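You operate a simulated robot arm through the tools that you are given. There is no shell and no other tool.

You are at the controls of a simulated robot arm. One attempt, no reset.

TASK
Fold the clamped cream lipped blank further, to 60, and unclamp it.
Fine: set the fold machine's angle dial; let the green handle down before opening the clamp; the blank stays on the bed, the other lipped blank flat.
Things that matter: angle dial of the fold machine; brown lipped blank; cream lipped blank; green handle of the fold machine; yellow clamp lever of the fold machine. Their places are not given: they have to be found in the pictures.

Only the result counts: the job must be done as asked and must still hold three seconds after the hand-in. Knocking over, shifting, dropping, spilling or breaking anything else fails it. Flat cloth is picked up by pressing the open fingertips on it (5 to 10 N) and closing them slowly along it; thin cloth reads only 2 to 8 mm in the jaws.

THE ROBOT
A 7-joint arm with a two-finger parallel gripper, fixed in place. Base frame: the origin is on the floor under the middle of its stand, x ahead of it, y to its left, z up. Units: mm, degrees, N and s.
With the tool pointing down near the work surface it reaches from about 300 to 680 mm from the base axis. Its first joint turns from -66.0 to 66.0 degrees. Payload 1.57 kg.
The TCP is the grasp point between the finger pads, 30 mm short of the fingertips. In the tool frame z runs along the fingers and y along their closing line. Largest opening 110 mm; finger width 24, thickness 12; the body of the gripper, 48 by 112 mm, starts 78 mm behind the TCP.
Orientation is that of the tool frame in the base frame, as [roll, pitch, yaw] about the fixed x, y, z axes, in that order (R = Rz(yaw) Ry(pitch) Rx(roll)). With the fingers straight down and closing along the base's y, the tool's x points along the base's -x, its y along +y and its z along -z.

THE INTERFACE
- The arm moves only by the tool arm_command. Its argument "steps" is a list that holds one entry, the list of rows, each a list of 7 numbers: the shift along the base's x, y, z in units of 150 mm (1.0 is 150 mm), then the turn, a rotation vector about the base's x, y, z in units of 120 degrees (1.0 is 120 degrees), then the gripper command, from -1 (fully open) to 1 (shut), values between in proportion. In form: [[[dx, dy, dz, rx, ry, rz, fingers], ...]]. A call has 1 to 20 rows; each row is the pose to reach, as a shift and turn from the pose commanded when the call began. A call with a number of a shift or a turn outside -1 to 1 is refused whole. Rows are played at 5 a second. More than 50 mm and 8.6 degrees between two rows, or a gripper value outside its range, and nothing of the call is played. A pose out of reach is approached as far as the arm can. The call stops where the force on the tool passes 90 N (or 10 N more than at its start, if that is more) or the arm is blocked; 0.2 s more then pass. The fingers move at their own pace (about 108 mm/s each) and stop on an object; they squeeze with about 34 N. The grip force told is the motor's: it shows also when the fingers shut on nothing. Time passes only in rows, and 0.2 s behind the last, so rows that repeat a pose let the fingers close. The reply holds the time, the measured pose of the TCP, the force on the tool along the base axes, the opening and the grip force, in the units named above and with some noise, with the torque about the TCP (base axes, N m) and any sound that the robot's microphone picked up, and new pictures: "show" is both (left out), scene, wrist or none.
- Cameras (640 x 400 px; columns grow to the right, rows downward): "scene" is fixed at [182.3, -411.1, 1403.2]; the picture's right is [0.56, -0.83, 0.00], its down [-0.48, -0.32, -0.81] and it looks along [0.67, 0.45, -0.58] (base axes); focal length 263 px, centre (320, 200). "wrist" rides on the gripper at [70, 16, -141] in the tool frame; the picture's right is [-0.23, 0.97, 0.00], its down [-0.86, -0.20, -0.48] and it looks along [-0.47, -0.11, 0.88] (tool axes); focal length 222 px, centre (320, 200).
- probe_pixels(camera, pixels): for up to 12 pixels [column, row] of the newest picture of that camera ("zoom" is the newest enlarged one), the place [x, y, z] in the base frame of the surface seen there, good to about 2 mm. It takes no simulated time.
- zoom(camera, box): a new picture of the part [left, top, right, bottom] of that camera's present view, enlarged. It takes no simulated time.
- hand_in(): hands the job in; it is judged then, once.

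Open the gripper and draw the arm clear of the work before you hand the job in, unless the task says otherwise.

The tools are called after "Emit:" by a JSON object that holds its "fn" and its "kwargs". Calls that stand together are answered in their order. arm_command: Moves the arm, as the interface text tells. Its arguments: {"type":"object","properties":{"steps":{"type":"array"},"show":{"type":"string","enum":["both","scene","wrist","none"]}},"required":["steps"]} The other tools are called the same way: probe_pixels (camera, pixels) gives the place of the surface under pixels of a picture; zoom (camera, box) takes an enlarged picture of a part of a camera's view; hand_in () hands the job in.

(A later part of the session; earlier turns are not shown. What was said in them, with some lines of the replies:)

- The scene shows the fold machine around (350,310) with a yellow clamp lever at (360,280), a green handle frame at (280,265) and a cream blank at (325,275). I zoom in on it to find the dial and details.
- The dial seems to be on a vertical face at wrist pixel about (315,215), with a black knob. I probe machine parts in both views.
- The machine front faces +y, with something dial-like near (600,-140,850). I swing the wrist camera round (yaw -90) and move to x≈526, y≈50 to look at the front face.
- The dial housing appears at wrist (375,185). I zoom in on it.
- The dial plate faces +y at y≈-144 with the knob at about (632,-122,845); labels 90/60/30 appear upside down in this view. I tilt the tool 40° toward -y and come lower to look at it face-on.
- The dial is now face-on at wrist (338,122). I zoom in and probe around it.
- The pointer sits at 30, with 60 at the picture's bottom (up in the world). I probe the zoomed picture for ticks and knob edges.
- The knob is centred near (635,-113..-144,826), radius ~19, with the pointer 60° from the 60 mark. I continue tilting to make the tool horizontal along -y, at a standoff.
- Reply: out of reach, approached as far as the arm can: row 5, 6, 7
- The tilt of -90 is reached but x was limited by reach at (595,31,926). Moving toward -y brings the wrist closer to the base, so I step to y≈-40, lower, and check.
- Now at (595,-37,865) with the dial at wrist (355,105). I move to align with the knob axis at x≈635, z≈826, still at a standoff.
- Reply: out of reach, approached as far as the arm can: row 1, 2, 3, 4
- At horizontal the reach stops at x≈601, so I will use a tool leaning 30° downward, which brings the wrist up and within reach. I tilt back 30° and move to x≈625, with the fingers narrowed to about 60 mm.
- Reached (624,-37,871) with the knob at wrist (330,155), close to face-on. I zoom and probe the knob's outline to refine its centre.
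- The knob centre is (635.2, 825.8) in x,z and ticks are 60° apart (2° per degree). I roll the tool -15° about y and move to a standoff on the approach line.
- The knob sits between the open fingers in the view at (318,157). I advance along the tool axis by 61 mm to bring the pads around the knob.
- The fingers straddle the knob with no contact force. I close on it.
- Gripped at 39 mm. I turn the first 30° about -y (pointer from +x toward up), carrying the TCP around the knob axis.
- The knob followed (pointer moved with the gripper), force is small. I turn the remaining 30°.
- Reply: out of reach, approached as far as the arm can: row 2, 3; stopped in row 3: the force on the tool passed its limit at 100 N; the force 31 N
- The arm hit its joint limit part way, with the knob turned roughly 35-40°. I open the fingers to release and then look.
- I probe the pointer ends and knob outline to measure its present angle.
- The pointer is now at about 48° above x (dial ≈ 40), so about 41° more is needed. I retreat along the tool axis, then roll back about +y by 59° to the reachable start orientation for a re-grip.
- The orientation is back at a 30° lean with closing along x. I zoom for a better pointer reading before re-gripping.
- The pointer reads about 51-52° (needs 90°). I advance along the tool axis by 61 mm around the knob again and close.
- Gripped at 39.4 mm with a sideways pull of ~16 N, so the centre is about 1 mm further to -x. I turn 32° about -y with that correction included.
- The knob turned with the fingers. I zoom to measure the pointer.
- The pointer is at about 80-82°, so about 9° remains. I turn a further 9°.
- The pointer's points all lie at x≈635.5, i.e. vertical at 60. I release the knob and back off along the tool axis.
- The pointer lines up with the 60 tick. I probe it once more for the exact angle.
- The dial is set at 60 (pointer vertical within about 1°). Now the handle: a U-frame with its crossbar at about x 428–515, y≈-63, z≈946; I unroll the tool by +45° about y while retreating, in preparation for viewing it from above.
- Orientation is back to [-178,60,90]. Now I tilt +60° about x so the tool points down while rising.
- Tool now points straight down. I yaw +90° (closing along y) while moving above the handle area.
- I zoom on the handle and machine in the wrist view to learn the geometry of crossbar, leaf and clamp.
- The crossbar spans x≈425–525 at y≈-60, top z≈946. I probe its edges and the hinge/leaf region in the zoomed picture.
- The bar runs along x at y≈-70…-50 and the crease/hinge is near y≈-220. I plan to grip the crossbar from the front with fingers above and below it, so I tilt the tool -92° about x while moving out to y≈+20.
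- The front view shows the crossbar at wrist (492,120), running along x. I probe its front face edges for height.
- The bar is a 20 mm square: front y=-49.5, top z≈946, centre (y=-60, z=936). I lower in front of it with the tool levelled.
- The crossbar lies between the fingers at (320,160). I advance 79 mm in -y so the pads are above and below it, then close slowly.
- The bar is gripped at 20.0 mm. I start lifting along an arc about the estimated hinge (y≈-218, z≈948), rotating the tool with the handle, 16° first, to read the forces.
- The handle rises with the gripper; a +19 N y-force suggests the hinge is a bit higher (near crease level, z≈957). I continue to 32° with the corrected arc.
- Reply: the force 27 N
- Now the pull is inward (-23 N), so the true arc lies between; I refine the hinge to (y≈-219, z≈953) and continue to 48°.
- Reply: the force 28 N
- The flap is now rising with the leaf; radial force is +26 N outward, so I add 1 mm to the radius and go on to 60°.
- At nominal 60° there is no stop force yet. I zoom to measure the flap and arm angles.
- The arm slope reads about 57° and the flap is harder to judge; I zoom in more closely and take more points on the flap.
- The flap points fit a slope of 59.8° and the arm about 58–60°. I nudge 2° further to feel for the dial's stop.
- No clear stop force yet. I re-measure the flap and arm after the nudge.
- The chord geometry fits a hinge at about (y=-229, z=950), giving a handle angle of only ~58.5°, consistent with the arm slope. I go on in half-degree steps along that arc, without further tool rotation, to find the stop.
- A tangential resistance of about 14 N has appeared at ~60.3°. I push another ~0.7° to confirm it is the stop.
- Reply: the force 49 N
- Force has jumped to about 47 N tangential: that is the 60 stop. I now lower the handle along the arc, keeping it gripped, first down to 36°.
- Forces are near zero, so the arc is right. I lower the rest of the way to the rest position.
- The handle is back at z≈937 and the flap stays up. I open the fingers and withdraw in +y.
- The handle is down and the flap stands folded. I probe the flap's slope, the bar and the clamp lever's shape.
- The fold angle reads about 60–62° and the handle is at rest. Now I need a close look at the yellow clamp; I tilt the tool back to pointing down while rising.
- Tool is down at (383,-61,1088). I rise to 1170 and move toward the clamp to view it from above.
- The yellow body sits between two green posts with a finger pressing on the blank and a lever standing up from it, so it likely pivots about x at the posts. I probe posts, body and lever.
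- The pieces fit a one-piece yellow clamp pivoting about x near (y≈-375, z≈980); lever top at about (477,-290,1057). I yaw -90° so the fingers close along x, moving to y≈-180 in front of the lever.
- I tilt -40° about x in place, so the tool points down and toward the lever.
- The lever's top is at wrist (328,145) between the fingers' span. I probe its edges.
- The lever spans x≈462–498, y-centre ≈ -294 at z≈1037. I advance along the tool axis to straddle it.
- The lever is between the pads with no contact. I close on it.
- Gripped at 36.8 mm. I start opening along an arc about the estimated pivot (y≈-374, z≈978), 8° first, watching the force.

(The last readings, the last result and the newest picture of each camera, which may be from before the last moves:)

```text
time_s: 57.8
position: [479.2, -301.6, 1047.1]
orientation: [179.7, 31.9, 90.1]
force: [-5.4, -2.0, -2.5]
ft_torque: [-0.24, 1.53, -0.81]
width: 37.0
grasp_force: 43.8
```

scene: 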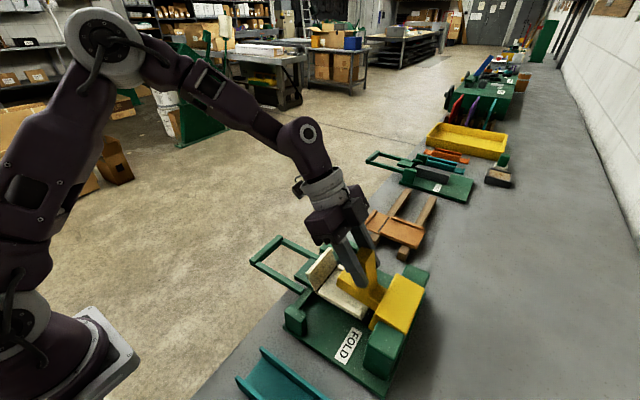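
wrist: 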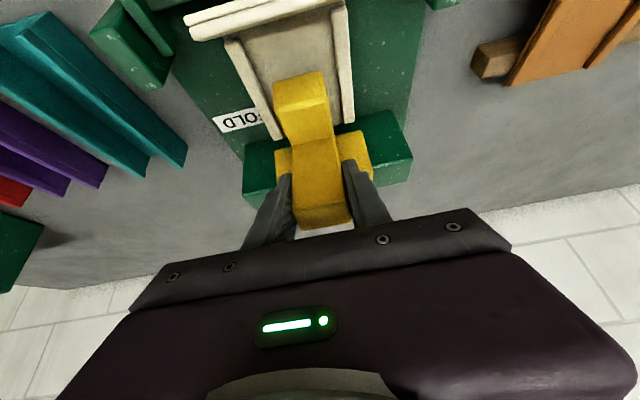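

Forces are tiny and the lever follows. I continue the arc to 24° and then 32°.

Emit:
{"fn": "arm_command", "kwargs": {"steps": [[[0, -0.0333, 0.0327, 0.0333, 0, 0, 1], [0, -0.0687, 0.0627, 0.0667, 0, 0, 1], [0, -0.106, 0.09, 0.1, 0, 0, 1], [0, -0.1447, 0.1153, 0.1333, 0, 0, 1], [0, -0.186, 0.1373, 0.1667, 0, 0, 1], [0, -0.228, 0.1567, 0.2, 0, 0, 1]]]}}

```text
time_s: 59.1
position: [479.4, -337.3, 1070.5]
orientation: [179.7, 7.8, 90.0]
force: [-1.2, -13.2, -16.1]
ft_torque: [-0.9, 1.82, 0.05]
width: 36.9
grasp_force: 43.0
```

scene: 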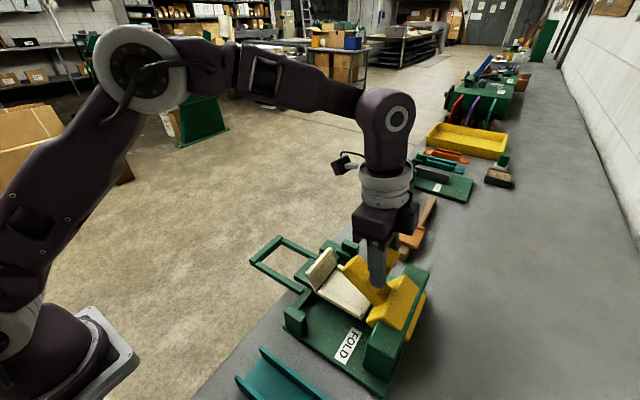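
wrist: 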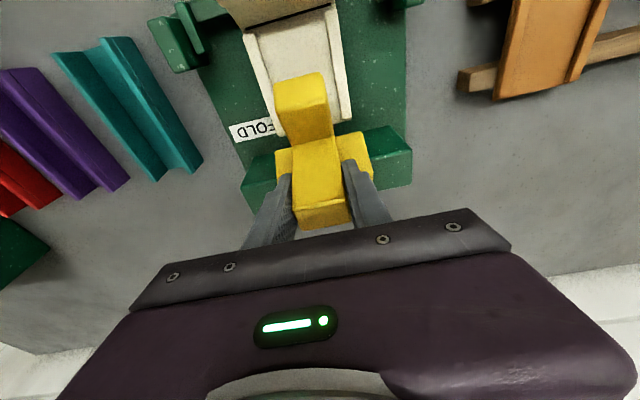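

The clamp swings open with small forces (20 N radially inward, so I trim the arc slightly). I continue to 56°, rotating the tool only a little further to stay within reach.

Emit:
{"fn": "arm_command", "kwargs": {"steps": [[[0, -0.0533, 0.0047, 0.0333, 0, 0, 1], [0, -0.098, 0.016, 0.0667, 0, 0, 1], [0, -0.144, 0.0247, 0.09, 0, 0, 1], [0, -0.19, 0.03, 0.11, 0, 0, 1], [0, -0.2367, 0.032, 0.125, 0, 0, 1], [0, -0.2833, 0.0307, 0.135, 0, 0, 1]]]}}

```text
time_s: 60.5
position: [480.1, -377.3, 1074.4]
orientation: [179.8, -8.5, 90.3]
force: [-11.6, 14.5, 5.8]
ft_torque: [1.24, 1.39, 0.06]
width: 37.0
grasp_force: 43.4
```

scene: 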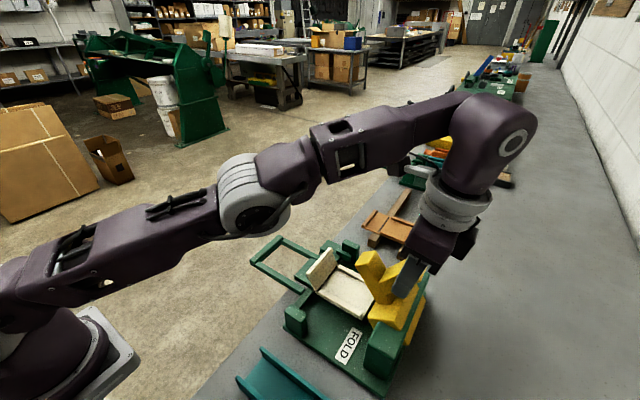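
wrist: 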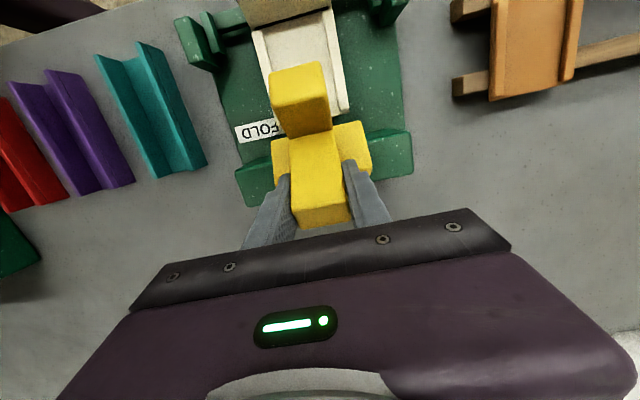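

At ~56° open with light resistance (~15 N). I continue in small steps to find where it stops or settles.

Emit:
{"fn": "arm_command", "kwargs": {"steps": [[[0, -0.023, -0.002, 0, 0, 0, 1], [0, -0.046, -0.0047, 0, 0, 0, 1], [0, -0.069, -0.0085, 0, 0, 0, 1], [0, -0.092, -0.0127, 0, 0, 0, 1], [0, -0.115, -0.018, 0, 0, 0, 1], [0, -0.1373, -0.0233, 0, 0, 0, 1]]]}}

```text
time_s: 62.0
position: [480.2, -389.1, 1074.0]
orientation: [179.2, -8.5, 90.5]
force: [53.0, 8.6, -32.2]
ft_torque: [0.18, 2.45, -0.12]
width: 37.5
grasp_force: 43.7
out of reach, approached as far as the arm can: row 2, 3, 4, 5, 6
```

scene: 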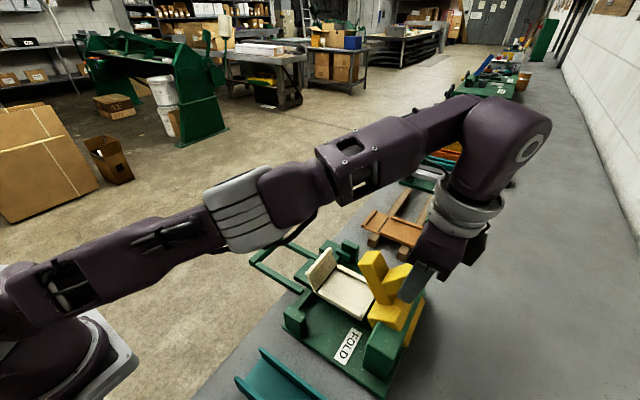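
wrist: 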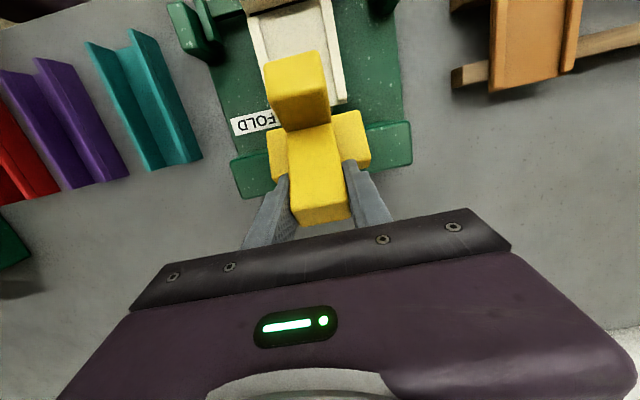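

The arm reached its limit (53 N sideways). I relieve it by tilting the tool back -24° about x (wrist toward the base) while holding the lever.

Emit:
{"fn": "arm_command", "kwargs": {"steps": [[[0.01, 0, 0, -0.0667, 0, 0, 1], [0.02, 0, 0, -0.1333, 0, 0, 1], [0.02, 0, 0, -0.2, 0, 0, 1], [0.02, 0, 0, -0.2, 0, 0, 1]]]}}

```text
time_s: 63.0
position: [479.9, -391.5, 1077.5]
orientation: [179.3, 15.9, 90.1]
force: [30.7, 10.3, 20.9]
ft_torque: [1.18, 1.26, -0.59]
width: 37.2
grasp_force: 43.0
```

scene: 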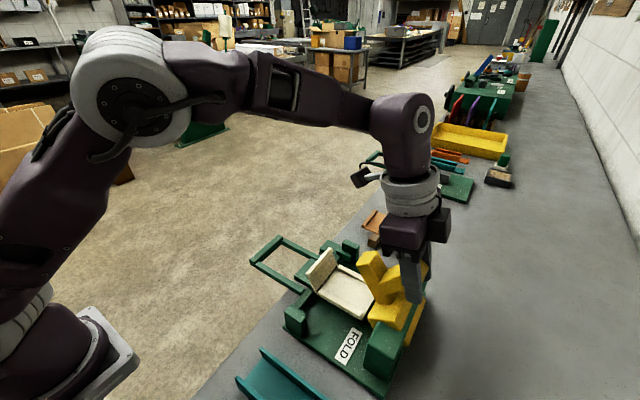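
wrist: 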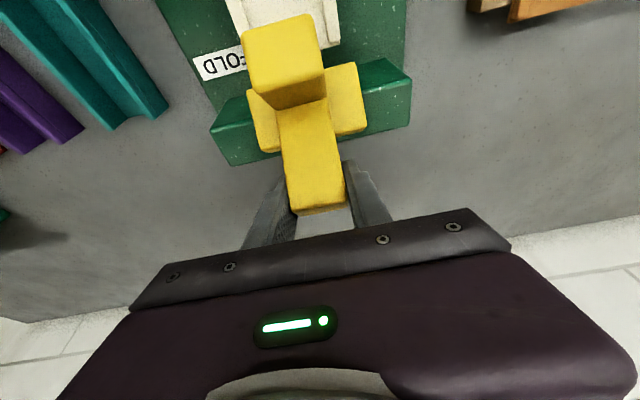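

The lever pivoted within the pads and is now about 63° open. I continue back in small steps with the x offset relaxed, looking for the stop.

Emit:
{"fn": "arm_command", "kwargs": {"steps": [[[0.02, -0.0237, -0.003, 0, 0, 0, 1], [0.02, -0.0473, -0.0113, 0, 0, 0, 1], [0.02, -0.07, -0.018, 0, 0, 0, 1], [0.02, -0.094, -0.0253, 0, 0, 0, 1]]]}}

```text
time_s: 64.0
position: [479.2, -405.1, 1071.5]
orientation: [179.7, 15.8, 90.0]
force: [15.0, 9.1, 17.5]
ft_torque: [1.26, 0.85, -0.31]
width: 36.8
grasp_force: 43.8
```

scene: 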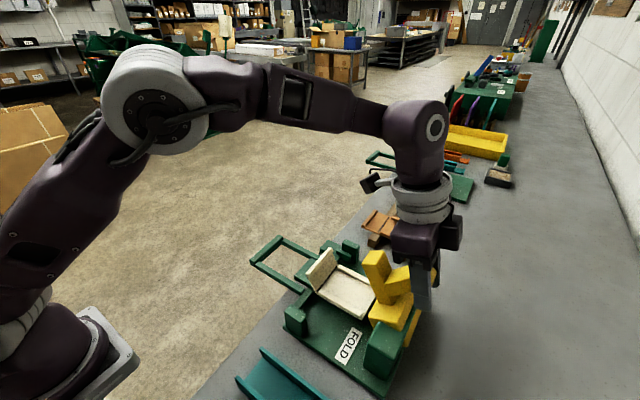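
wrist: 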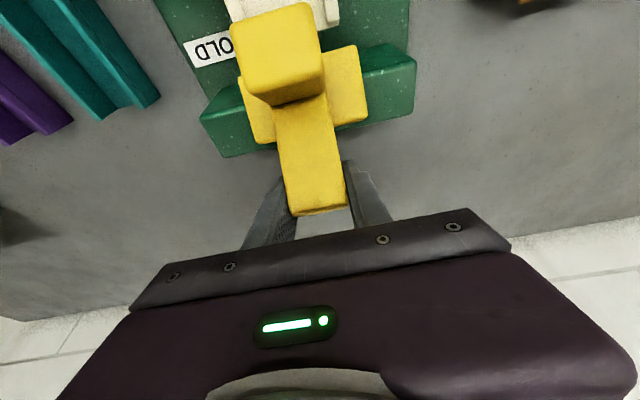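

Still opening freely, about 71°. I continue another 16° in small steps.

Emit:
{"fn": "arm_command", "kwargs": {"steps": [[[0.01, -0.044, -0.0167, 0, 0, 0, 1], [0.01, -0.0867, -0.0367, 0, 0, 0, 1], [0.01, -0.1287, -0.06, 0, 0, 0, 1], [0.01, -0.1687, -0.0853, 0, 0, 0, 1]]]}}

```text
time_s: 65.0
position: [478.7, -427.5, 1061.2]
orientation: [179.8, 15.7, 90.1]
force: [-19.5, 45.0, 37.2]
ft_torque: [0.06, 0.72, -0.22]
width: 36.6
grasp_force: 43.1
```

scene: 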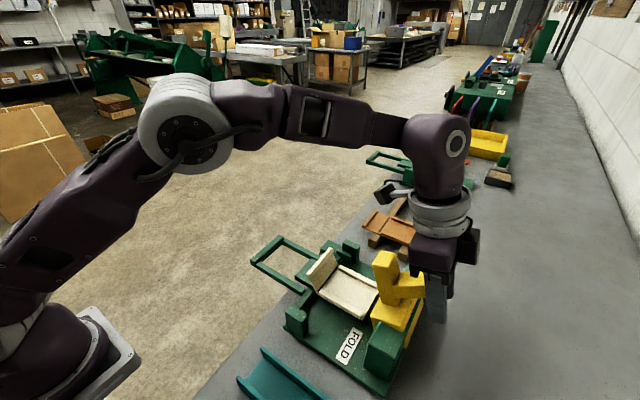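
wrist: 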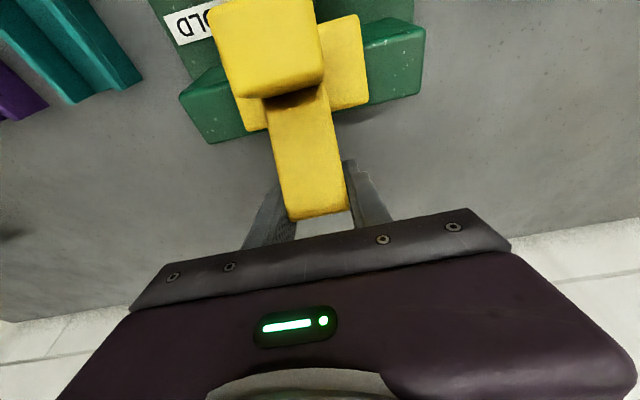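

A firm resistance (~58 N) shows the clamp has reached its open stop with the finger nearly vertical. I ease back slightly and open the fingers.

Emit:
{"fn": "arm_command", "kwargs": {"steps": [[[0, 0.015, 0.01, 0, 0, 0, 1], [0, 0.025, 0.017, 0, 0, 0, 0.5], [0, 0.025, 0.017, 0, 0, 0, 0.2], [0, 0.025, 0.017, 0, 0, 0, 0], [0, 0.025, 0.017, 0, 0, 0, -0.3]]]}}

```text
time_s: 66.2
position: [480.9, -426.9, 1061.9]
orientation: [179.7, 15.7, 89.9]
force: [-0.3, -0.1, 0.0]
ft_torque: [-0.02, -0.01, -0.02]
width: 71.8
grasp_force: 0.0
```

scene: 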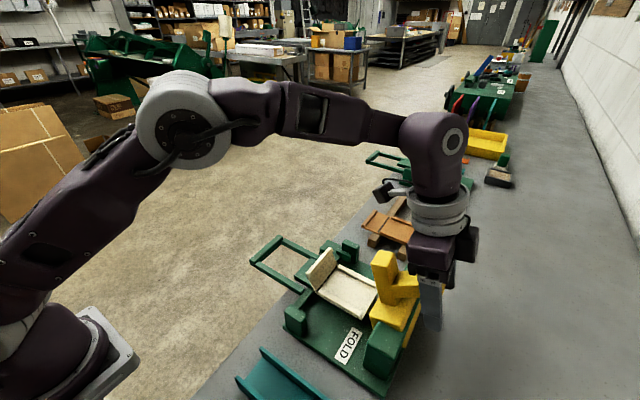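
wrist: 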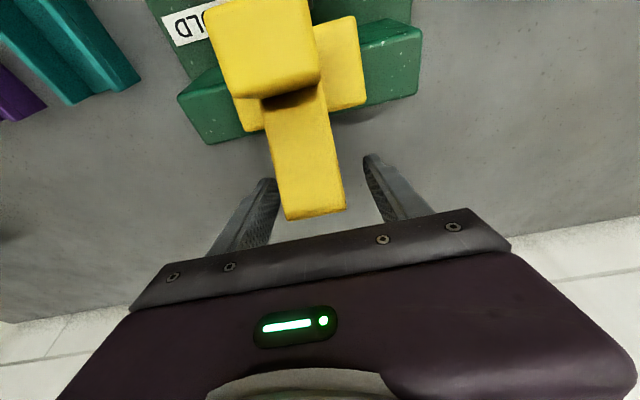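

The lever stays open by itself. I open fully and lift straight up clear of it.

Emit:
{"fn": "arm_command", "kwargs": {"steps": [[[0, 0, 0.05, 0, 0, 0, -0.5], [0, 0, 0.15, 0, 0, 0, -0.5], [0, 0, 0.35, 0, 0, 0, -0.5], [0, 0, 0.6, 0, 0, 0, -0.5], [0, 0, 0.85, 0, 0, 0, -0.5], [0, 0, 1.0, 0, 0, 0, -0.5]]]}}

```text
time_s: 67.5
position: [465.2, -413.2, 1208.6]
orientation: [179.6, 15.6, 90.2]
force: [0.0, 1.2, 0.9]
ft_torque: [0.0, -0.05, 0.02]
width: 82.5
grasp_force: 0.0
out of reach, approached as far as the arm can: row 5, 6
```

scene: 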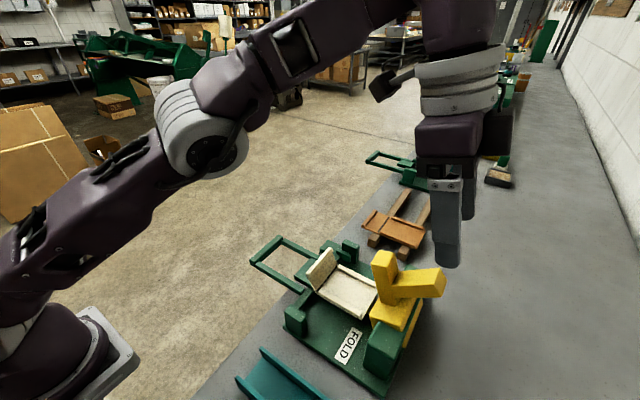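
wrist: 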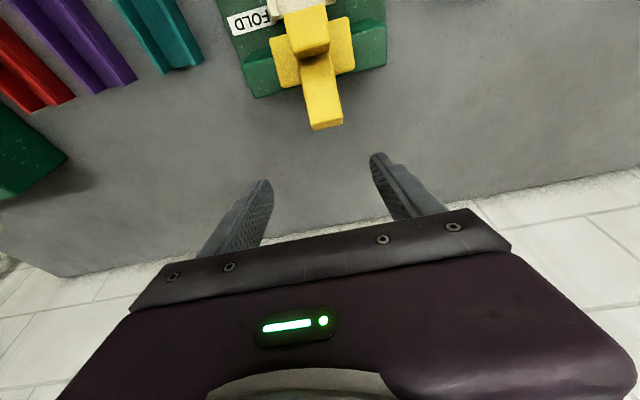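

Clear of the lever. I draw the arm away toward the base and check the result.

Emit:
{"fn": "arm_command", "kwargs": {"steps": [[[-0.1, 0.2, 0.02, 0, 0, 0, -1], [-0.2, 0.45, 0.05, 0, 0, 0, -1], [-0.3, 0.7, 0.08, 0, 0, 0, -1], [-0.4, 1.0, 0.1, 0, 0, 0, -1]]], "show": "none"}}

Emit:
{"fn": "arm_command", "kwargs": {"steps": [[[0, 0.25, 0, 0, 0, 0, -1], [0, 0.5, 0, 0, 0, 0, -1], [-0.1, 0.75, 0, 0, 0, 0, -1], [-0.2, 1.0, 0, 0, 0, 0, -1]]], "show": "both"}}

Emit:
{"fn": "zoom", "kwargs": {"camera": "scene", "box": [240, 220, 460, 390]}}

```text
time_s: 68.5
position: [405.5, -260.3, 1221.7]
orientation: [179.6, 15.7, 89.9]
force: [0.3, 0.1, -0.2]
ft_torque: [0.0, -0.01, -0.02]
width: 110.1
grasp_force: 0.1
```

```text
time_s: 69.5
position: [375.2, -111.7, 1225.1]
orientation: [179.8, 15.7, 90.0]
force: [-0.1, 0.1, 0.1]
ft_torque: [-0.02, 0.0, 0.01]
width: 109.9
grasp_force: 0.1
```

scene: 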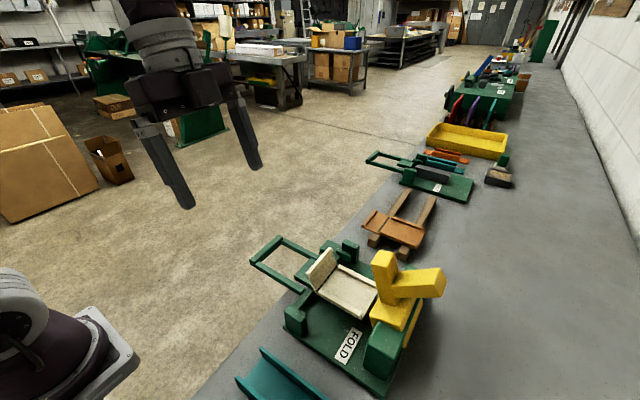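
wrist: 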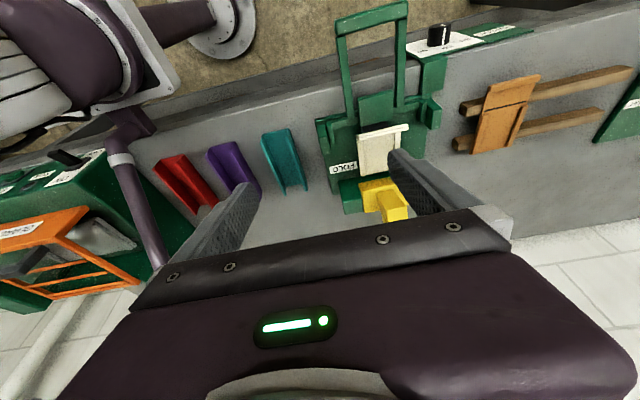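

```text
2.35 times, centred on (350, 305) of scene
```

zoom: 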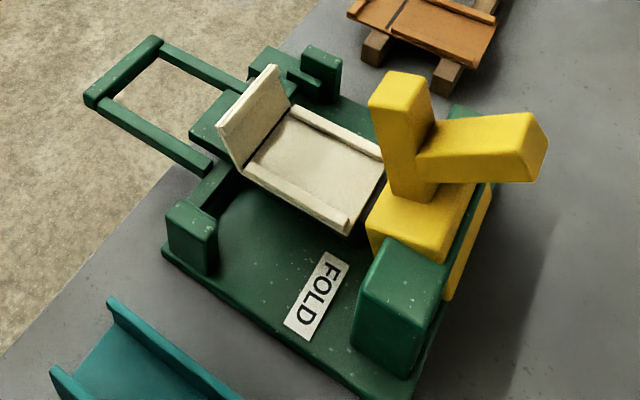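

The clamp stands open, the blank lies on the bed with its flap folded and the handle is down. I re-check the flap slope, base plate, handle and dial.

Emit:
{"fn": "zoom", "kwargs": {"camera": "scene", "box": [296, 235, 386, 325]}}

Emit:
{"fn": "zoom", "kwargs": {"camera": "wrist", "box": [400, 0, 500, 80]}}

```text
4.44 times, centred on (341, 280) of scene
```

zoom: 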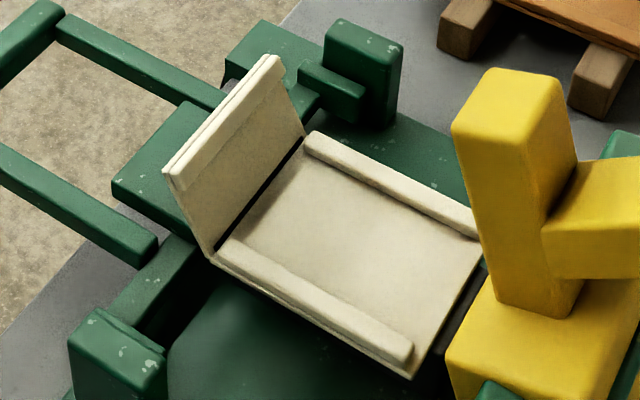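

```text
5.00 times, centred on (450, 40) of wrist
```

zoom: 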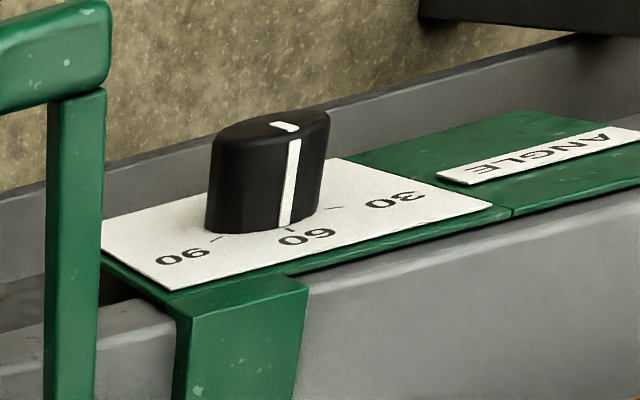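

The dial pointer is on 60. I probe the flap and bed once more in a fresh scene zoom.

Emit:
{"fn": "zoom", "kwargs": {"camera": "scene", "box": [296, 235, 386, 325]}}

Emit:
{"fn": "probe_pixels", "kwargs": {"camera": "zoom", "pixels": [[200, 200], [215, 230], [245, 200], [250, 145], [270, 160], [285, 115], [225, 190], [235, 160], [260, 130], [275, 170], [290, 130], [220, 215]]}}

Emit:
{"fn": "probe_pixels", "kwargs": {"camera": "zoom", "pixels": [[300, 230], [350, 200], [400, 280], [350, 270], [320, 190], [420, 240], [100, 210], [130, 65], [170, 150], [510, 100], [530, 320], [410, 350]]}}

Emit:
{"fn": "probe_pixels", "kwargs": {"camera": "scene", "pixels": [[375, 222], [395, 232], [410, 240], [385, 212], [268, 252], [280, 240], [400, 230], [415, 232]]}}

```text
4.44 times, centred on (341, 280) of scene
```

zoom: 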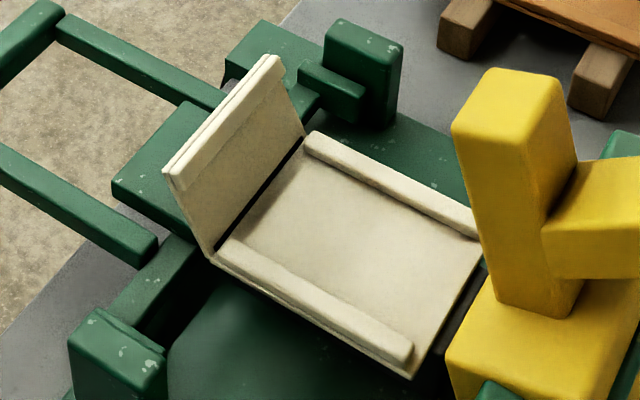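

```text
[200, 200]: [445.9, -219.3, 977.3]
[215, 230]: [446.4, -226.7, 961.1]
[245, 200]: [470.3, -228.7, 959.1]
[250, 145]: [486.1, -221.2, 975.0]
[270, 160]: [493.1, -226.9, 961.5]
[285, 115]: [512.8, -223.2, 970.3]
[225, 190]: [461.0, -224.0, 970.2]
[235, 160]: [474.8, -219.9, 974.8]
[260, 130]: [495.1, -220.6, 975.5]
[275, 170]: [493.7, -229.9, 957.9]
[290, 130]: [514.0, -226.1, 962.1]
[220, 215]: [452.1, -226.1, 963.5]
```

```text
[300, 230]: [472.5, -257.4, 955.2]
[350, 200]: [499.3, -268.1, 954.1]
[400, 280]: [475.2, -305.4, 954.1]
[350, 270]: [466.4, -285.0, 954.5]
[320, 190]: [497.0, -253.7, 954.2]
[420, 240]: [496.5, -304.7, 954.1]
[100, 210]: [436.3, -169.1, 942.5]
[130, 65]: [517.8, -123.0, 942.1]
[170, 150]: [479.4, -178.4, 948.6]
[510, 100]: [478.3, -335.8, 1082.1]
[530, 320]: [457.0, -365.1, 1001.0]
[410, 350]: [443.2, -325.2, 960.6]
```

```text
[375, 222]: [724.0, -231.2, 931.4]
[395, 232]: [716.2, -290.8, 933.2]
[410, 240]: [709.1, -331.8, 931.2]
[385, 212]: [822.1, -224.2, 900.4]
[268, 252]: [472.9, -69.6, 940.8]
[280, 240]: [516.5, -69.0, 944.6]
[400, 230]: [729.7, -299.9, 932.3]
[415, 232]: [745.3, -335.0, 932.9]
```

The flap fit gives roughly 62–64° with noise of a few degrees. I zoom tighter and take many more points to be sure of the fold angle.

Emit:
{"fn": "zoom", "kwargs": {"camera": "scene", "box": [300, 243, 346, 297]}}

```text
7.41 times, centred on (323, 270) of scene
```

zoom: 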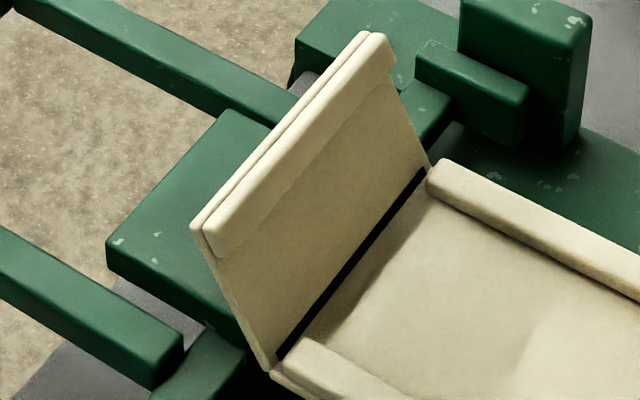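

Emit:
{"fn": "probe_pixels", "kwargs": {"camera": "zoom", "pixels": [[250, 268], [270, 245], [290, 222], [310, 200], [330, 178], [350, 155], [370, 132], [385, 115], [260, 255], [300, 210], [340, 166], [378, 122]]}}

Emit:
{"fn": "probe_pixels", "kwargs": {"camera": "zoom", "pixels": [[270, 325], [290, 305], [310, 283], [330, 258], [350, 233], [370, 208], [390, 183], [410, 160], [280, 315], [320, 270], [360, 220], [400, 170]]}}

Emit:
{"fn": "probe_pixels", "kwargs": {"camera": "zoom", "pixels": [[250, 268], [270, 245], [290, 222], [310, 200], [330, 178], [350, 155], [370, 132], [385, 115], [260, 255], [300, 210], [340, 166], [378, 122]]}}

Emit:
{"fn": "probe_pixels", "kwargs": {"camera": "zoom", "pixels": [[270, 325], [290, 305], [310, 283], [330, 258], [350, 233], [370, 208], [390, 183], [410, 160], [280, 315], [320, 270], [360, 220], [400, 170]]}}

```text
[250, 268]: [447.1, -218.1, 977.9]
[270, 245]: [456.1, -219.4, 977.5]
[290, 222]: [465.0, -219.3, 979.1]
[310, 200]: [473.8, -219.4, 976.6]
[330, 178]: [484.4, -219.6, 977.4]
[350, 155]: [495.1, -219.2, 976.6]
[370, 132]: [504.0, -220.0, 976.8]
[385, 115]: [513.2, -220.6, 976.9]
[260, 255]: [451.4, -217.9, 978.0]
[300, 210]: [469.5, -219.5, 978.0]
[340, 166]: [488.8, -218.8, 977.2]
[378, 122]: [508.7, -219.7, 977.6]
```

```text
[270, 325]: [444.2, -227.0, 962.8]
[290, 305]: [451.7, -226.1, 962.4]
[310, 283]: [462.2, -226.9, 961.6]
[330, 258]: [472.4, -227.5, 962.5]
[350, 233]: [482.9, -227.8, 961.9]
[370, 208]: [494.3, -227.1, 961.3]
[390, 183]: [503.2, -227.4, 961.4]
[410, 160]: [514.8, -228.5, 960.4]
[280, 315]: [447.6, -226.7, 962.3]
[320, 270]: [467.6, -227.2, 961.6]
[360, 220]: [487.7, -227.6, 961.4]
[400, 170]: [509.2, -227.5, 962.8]
```

```text
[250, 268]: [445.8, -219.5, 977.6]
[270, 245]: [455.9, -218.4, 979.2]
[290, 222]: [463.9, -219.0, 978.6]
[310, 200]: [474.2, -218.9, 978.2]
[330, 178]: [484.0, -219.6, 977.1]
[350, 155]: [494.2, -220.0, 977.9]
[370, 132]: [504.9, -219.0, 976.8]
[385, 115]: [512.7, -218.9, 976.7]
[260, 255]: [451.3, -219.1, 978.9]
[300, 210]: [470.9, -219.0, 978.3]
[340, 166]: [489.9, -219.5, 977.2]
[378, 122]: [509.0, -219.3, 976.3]
```

```text
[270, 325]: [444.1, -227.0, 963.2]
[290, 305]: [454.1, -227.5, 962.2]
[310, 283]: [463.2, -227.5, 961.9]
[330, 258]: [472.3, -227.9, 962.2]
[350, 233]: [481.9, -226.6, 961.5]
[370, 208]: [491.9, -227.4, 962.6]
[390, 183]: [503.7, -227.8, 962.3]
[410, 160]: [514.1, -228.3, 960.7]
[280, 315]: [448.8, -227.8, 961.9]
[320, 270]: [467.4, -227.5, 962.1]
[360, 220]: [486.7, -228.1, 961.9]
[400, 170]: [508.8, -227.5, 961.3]
```

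The averaged points give a fold of about 62° within measuring error, the bed plate is flat at z≈954, the brown blank is flat at z≈932 and the dial is on 60. I draw the arm further clear and take a last look before handing in.

Emit:
{"fn": "arm_command", "kwargs": {"steps": [[[0, 0.2, 0.1, 0, 0, 0, -1], [0, 0.45, 0.2, 0, 0, 0, -1], [0, 0.7, 0.25, 0, 0, 0, -1], [0, 0.7, 0.25, 0, 0, 0, -1], [0, 0.7, 0.25, 0, 0, 0, -1]]]}}

Emit:
{"fn": "zoom", "kwargs": {"camera": "scene", "box": [240, 180, 460, 390]}}

```text
time_s: 70.8
position: [375.4, -5.8, 1261.5]
orientation: [179.7, 15.7, 89.9]
force: [0.0, -0.3, -0.4]
ft_torque: [0.0, 0.01, 0.0]
width: 109.8
grasp_force: 0.2
```

scene: 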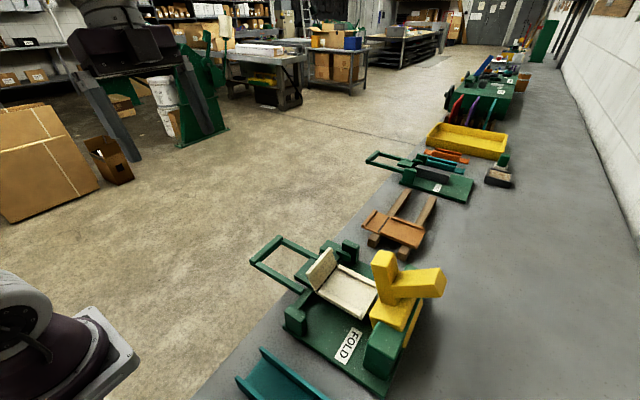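
wrist: 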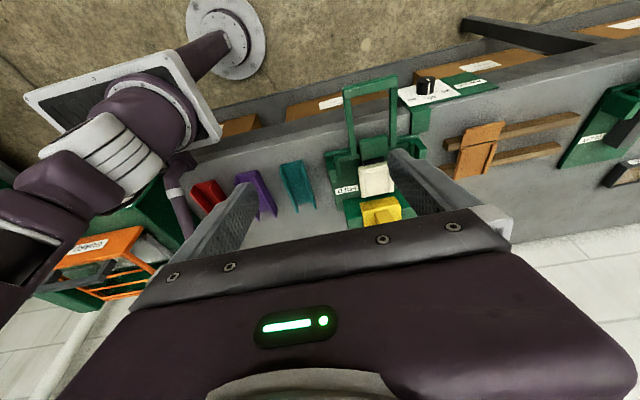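

```text
1.90 times, centred on (350, 285) of scene
```

zoom: 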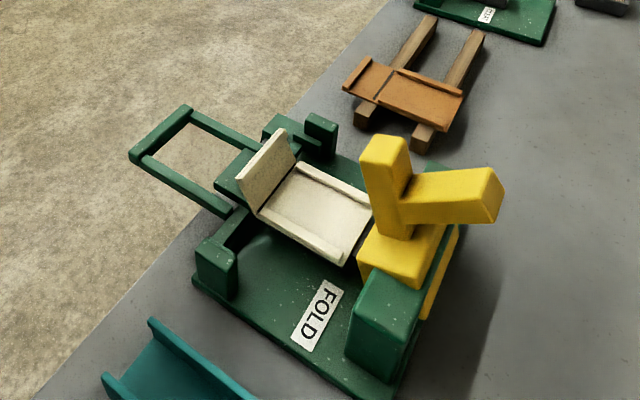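

The dial is on 60, the handle is down at scene (270,255), the clamp stands open at (395,275), and the folded cream blank rests on the bed at (340,280). The brown blank at (395,225) is untouched and the arm is clear with the gripper open, so I hand in.

Emit:
{"fn": "hand_in", "kwargs": {}}

```text
The job is handed in.
```

I handed the job in with the cream blank folded further, unclamped, and resting on the bed. The fold measured about 62°, a little over the 60 asked for. I don't know the tolerance or the judged result.

- **Dial:** the pointer sits on the 60 mark, within about 1°. The first turn slipped when the arm ran out of reach, so I gripped the knob a second time to finish it.
- **Fold:** I lifted the green handle until it met a firm stop at about 60°, then lowered it back to rest. The 62° comes from averaged camera points, with roughly a degree of error. Pressing the handle against the stop may have added slightly to the fold.
- **Clamp:** I opened the yellow lever only after the handle was down. It went to its open stop and stayed there when released.
- **Brown blank:** it was not touched and still reads flat.
- **Arm:** it is drawn clear of the work with the gripper open.
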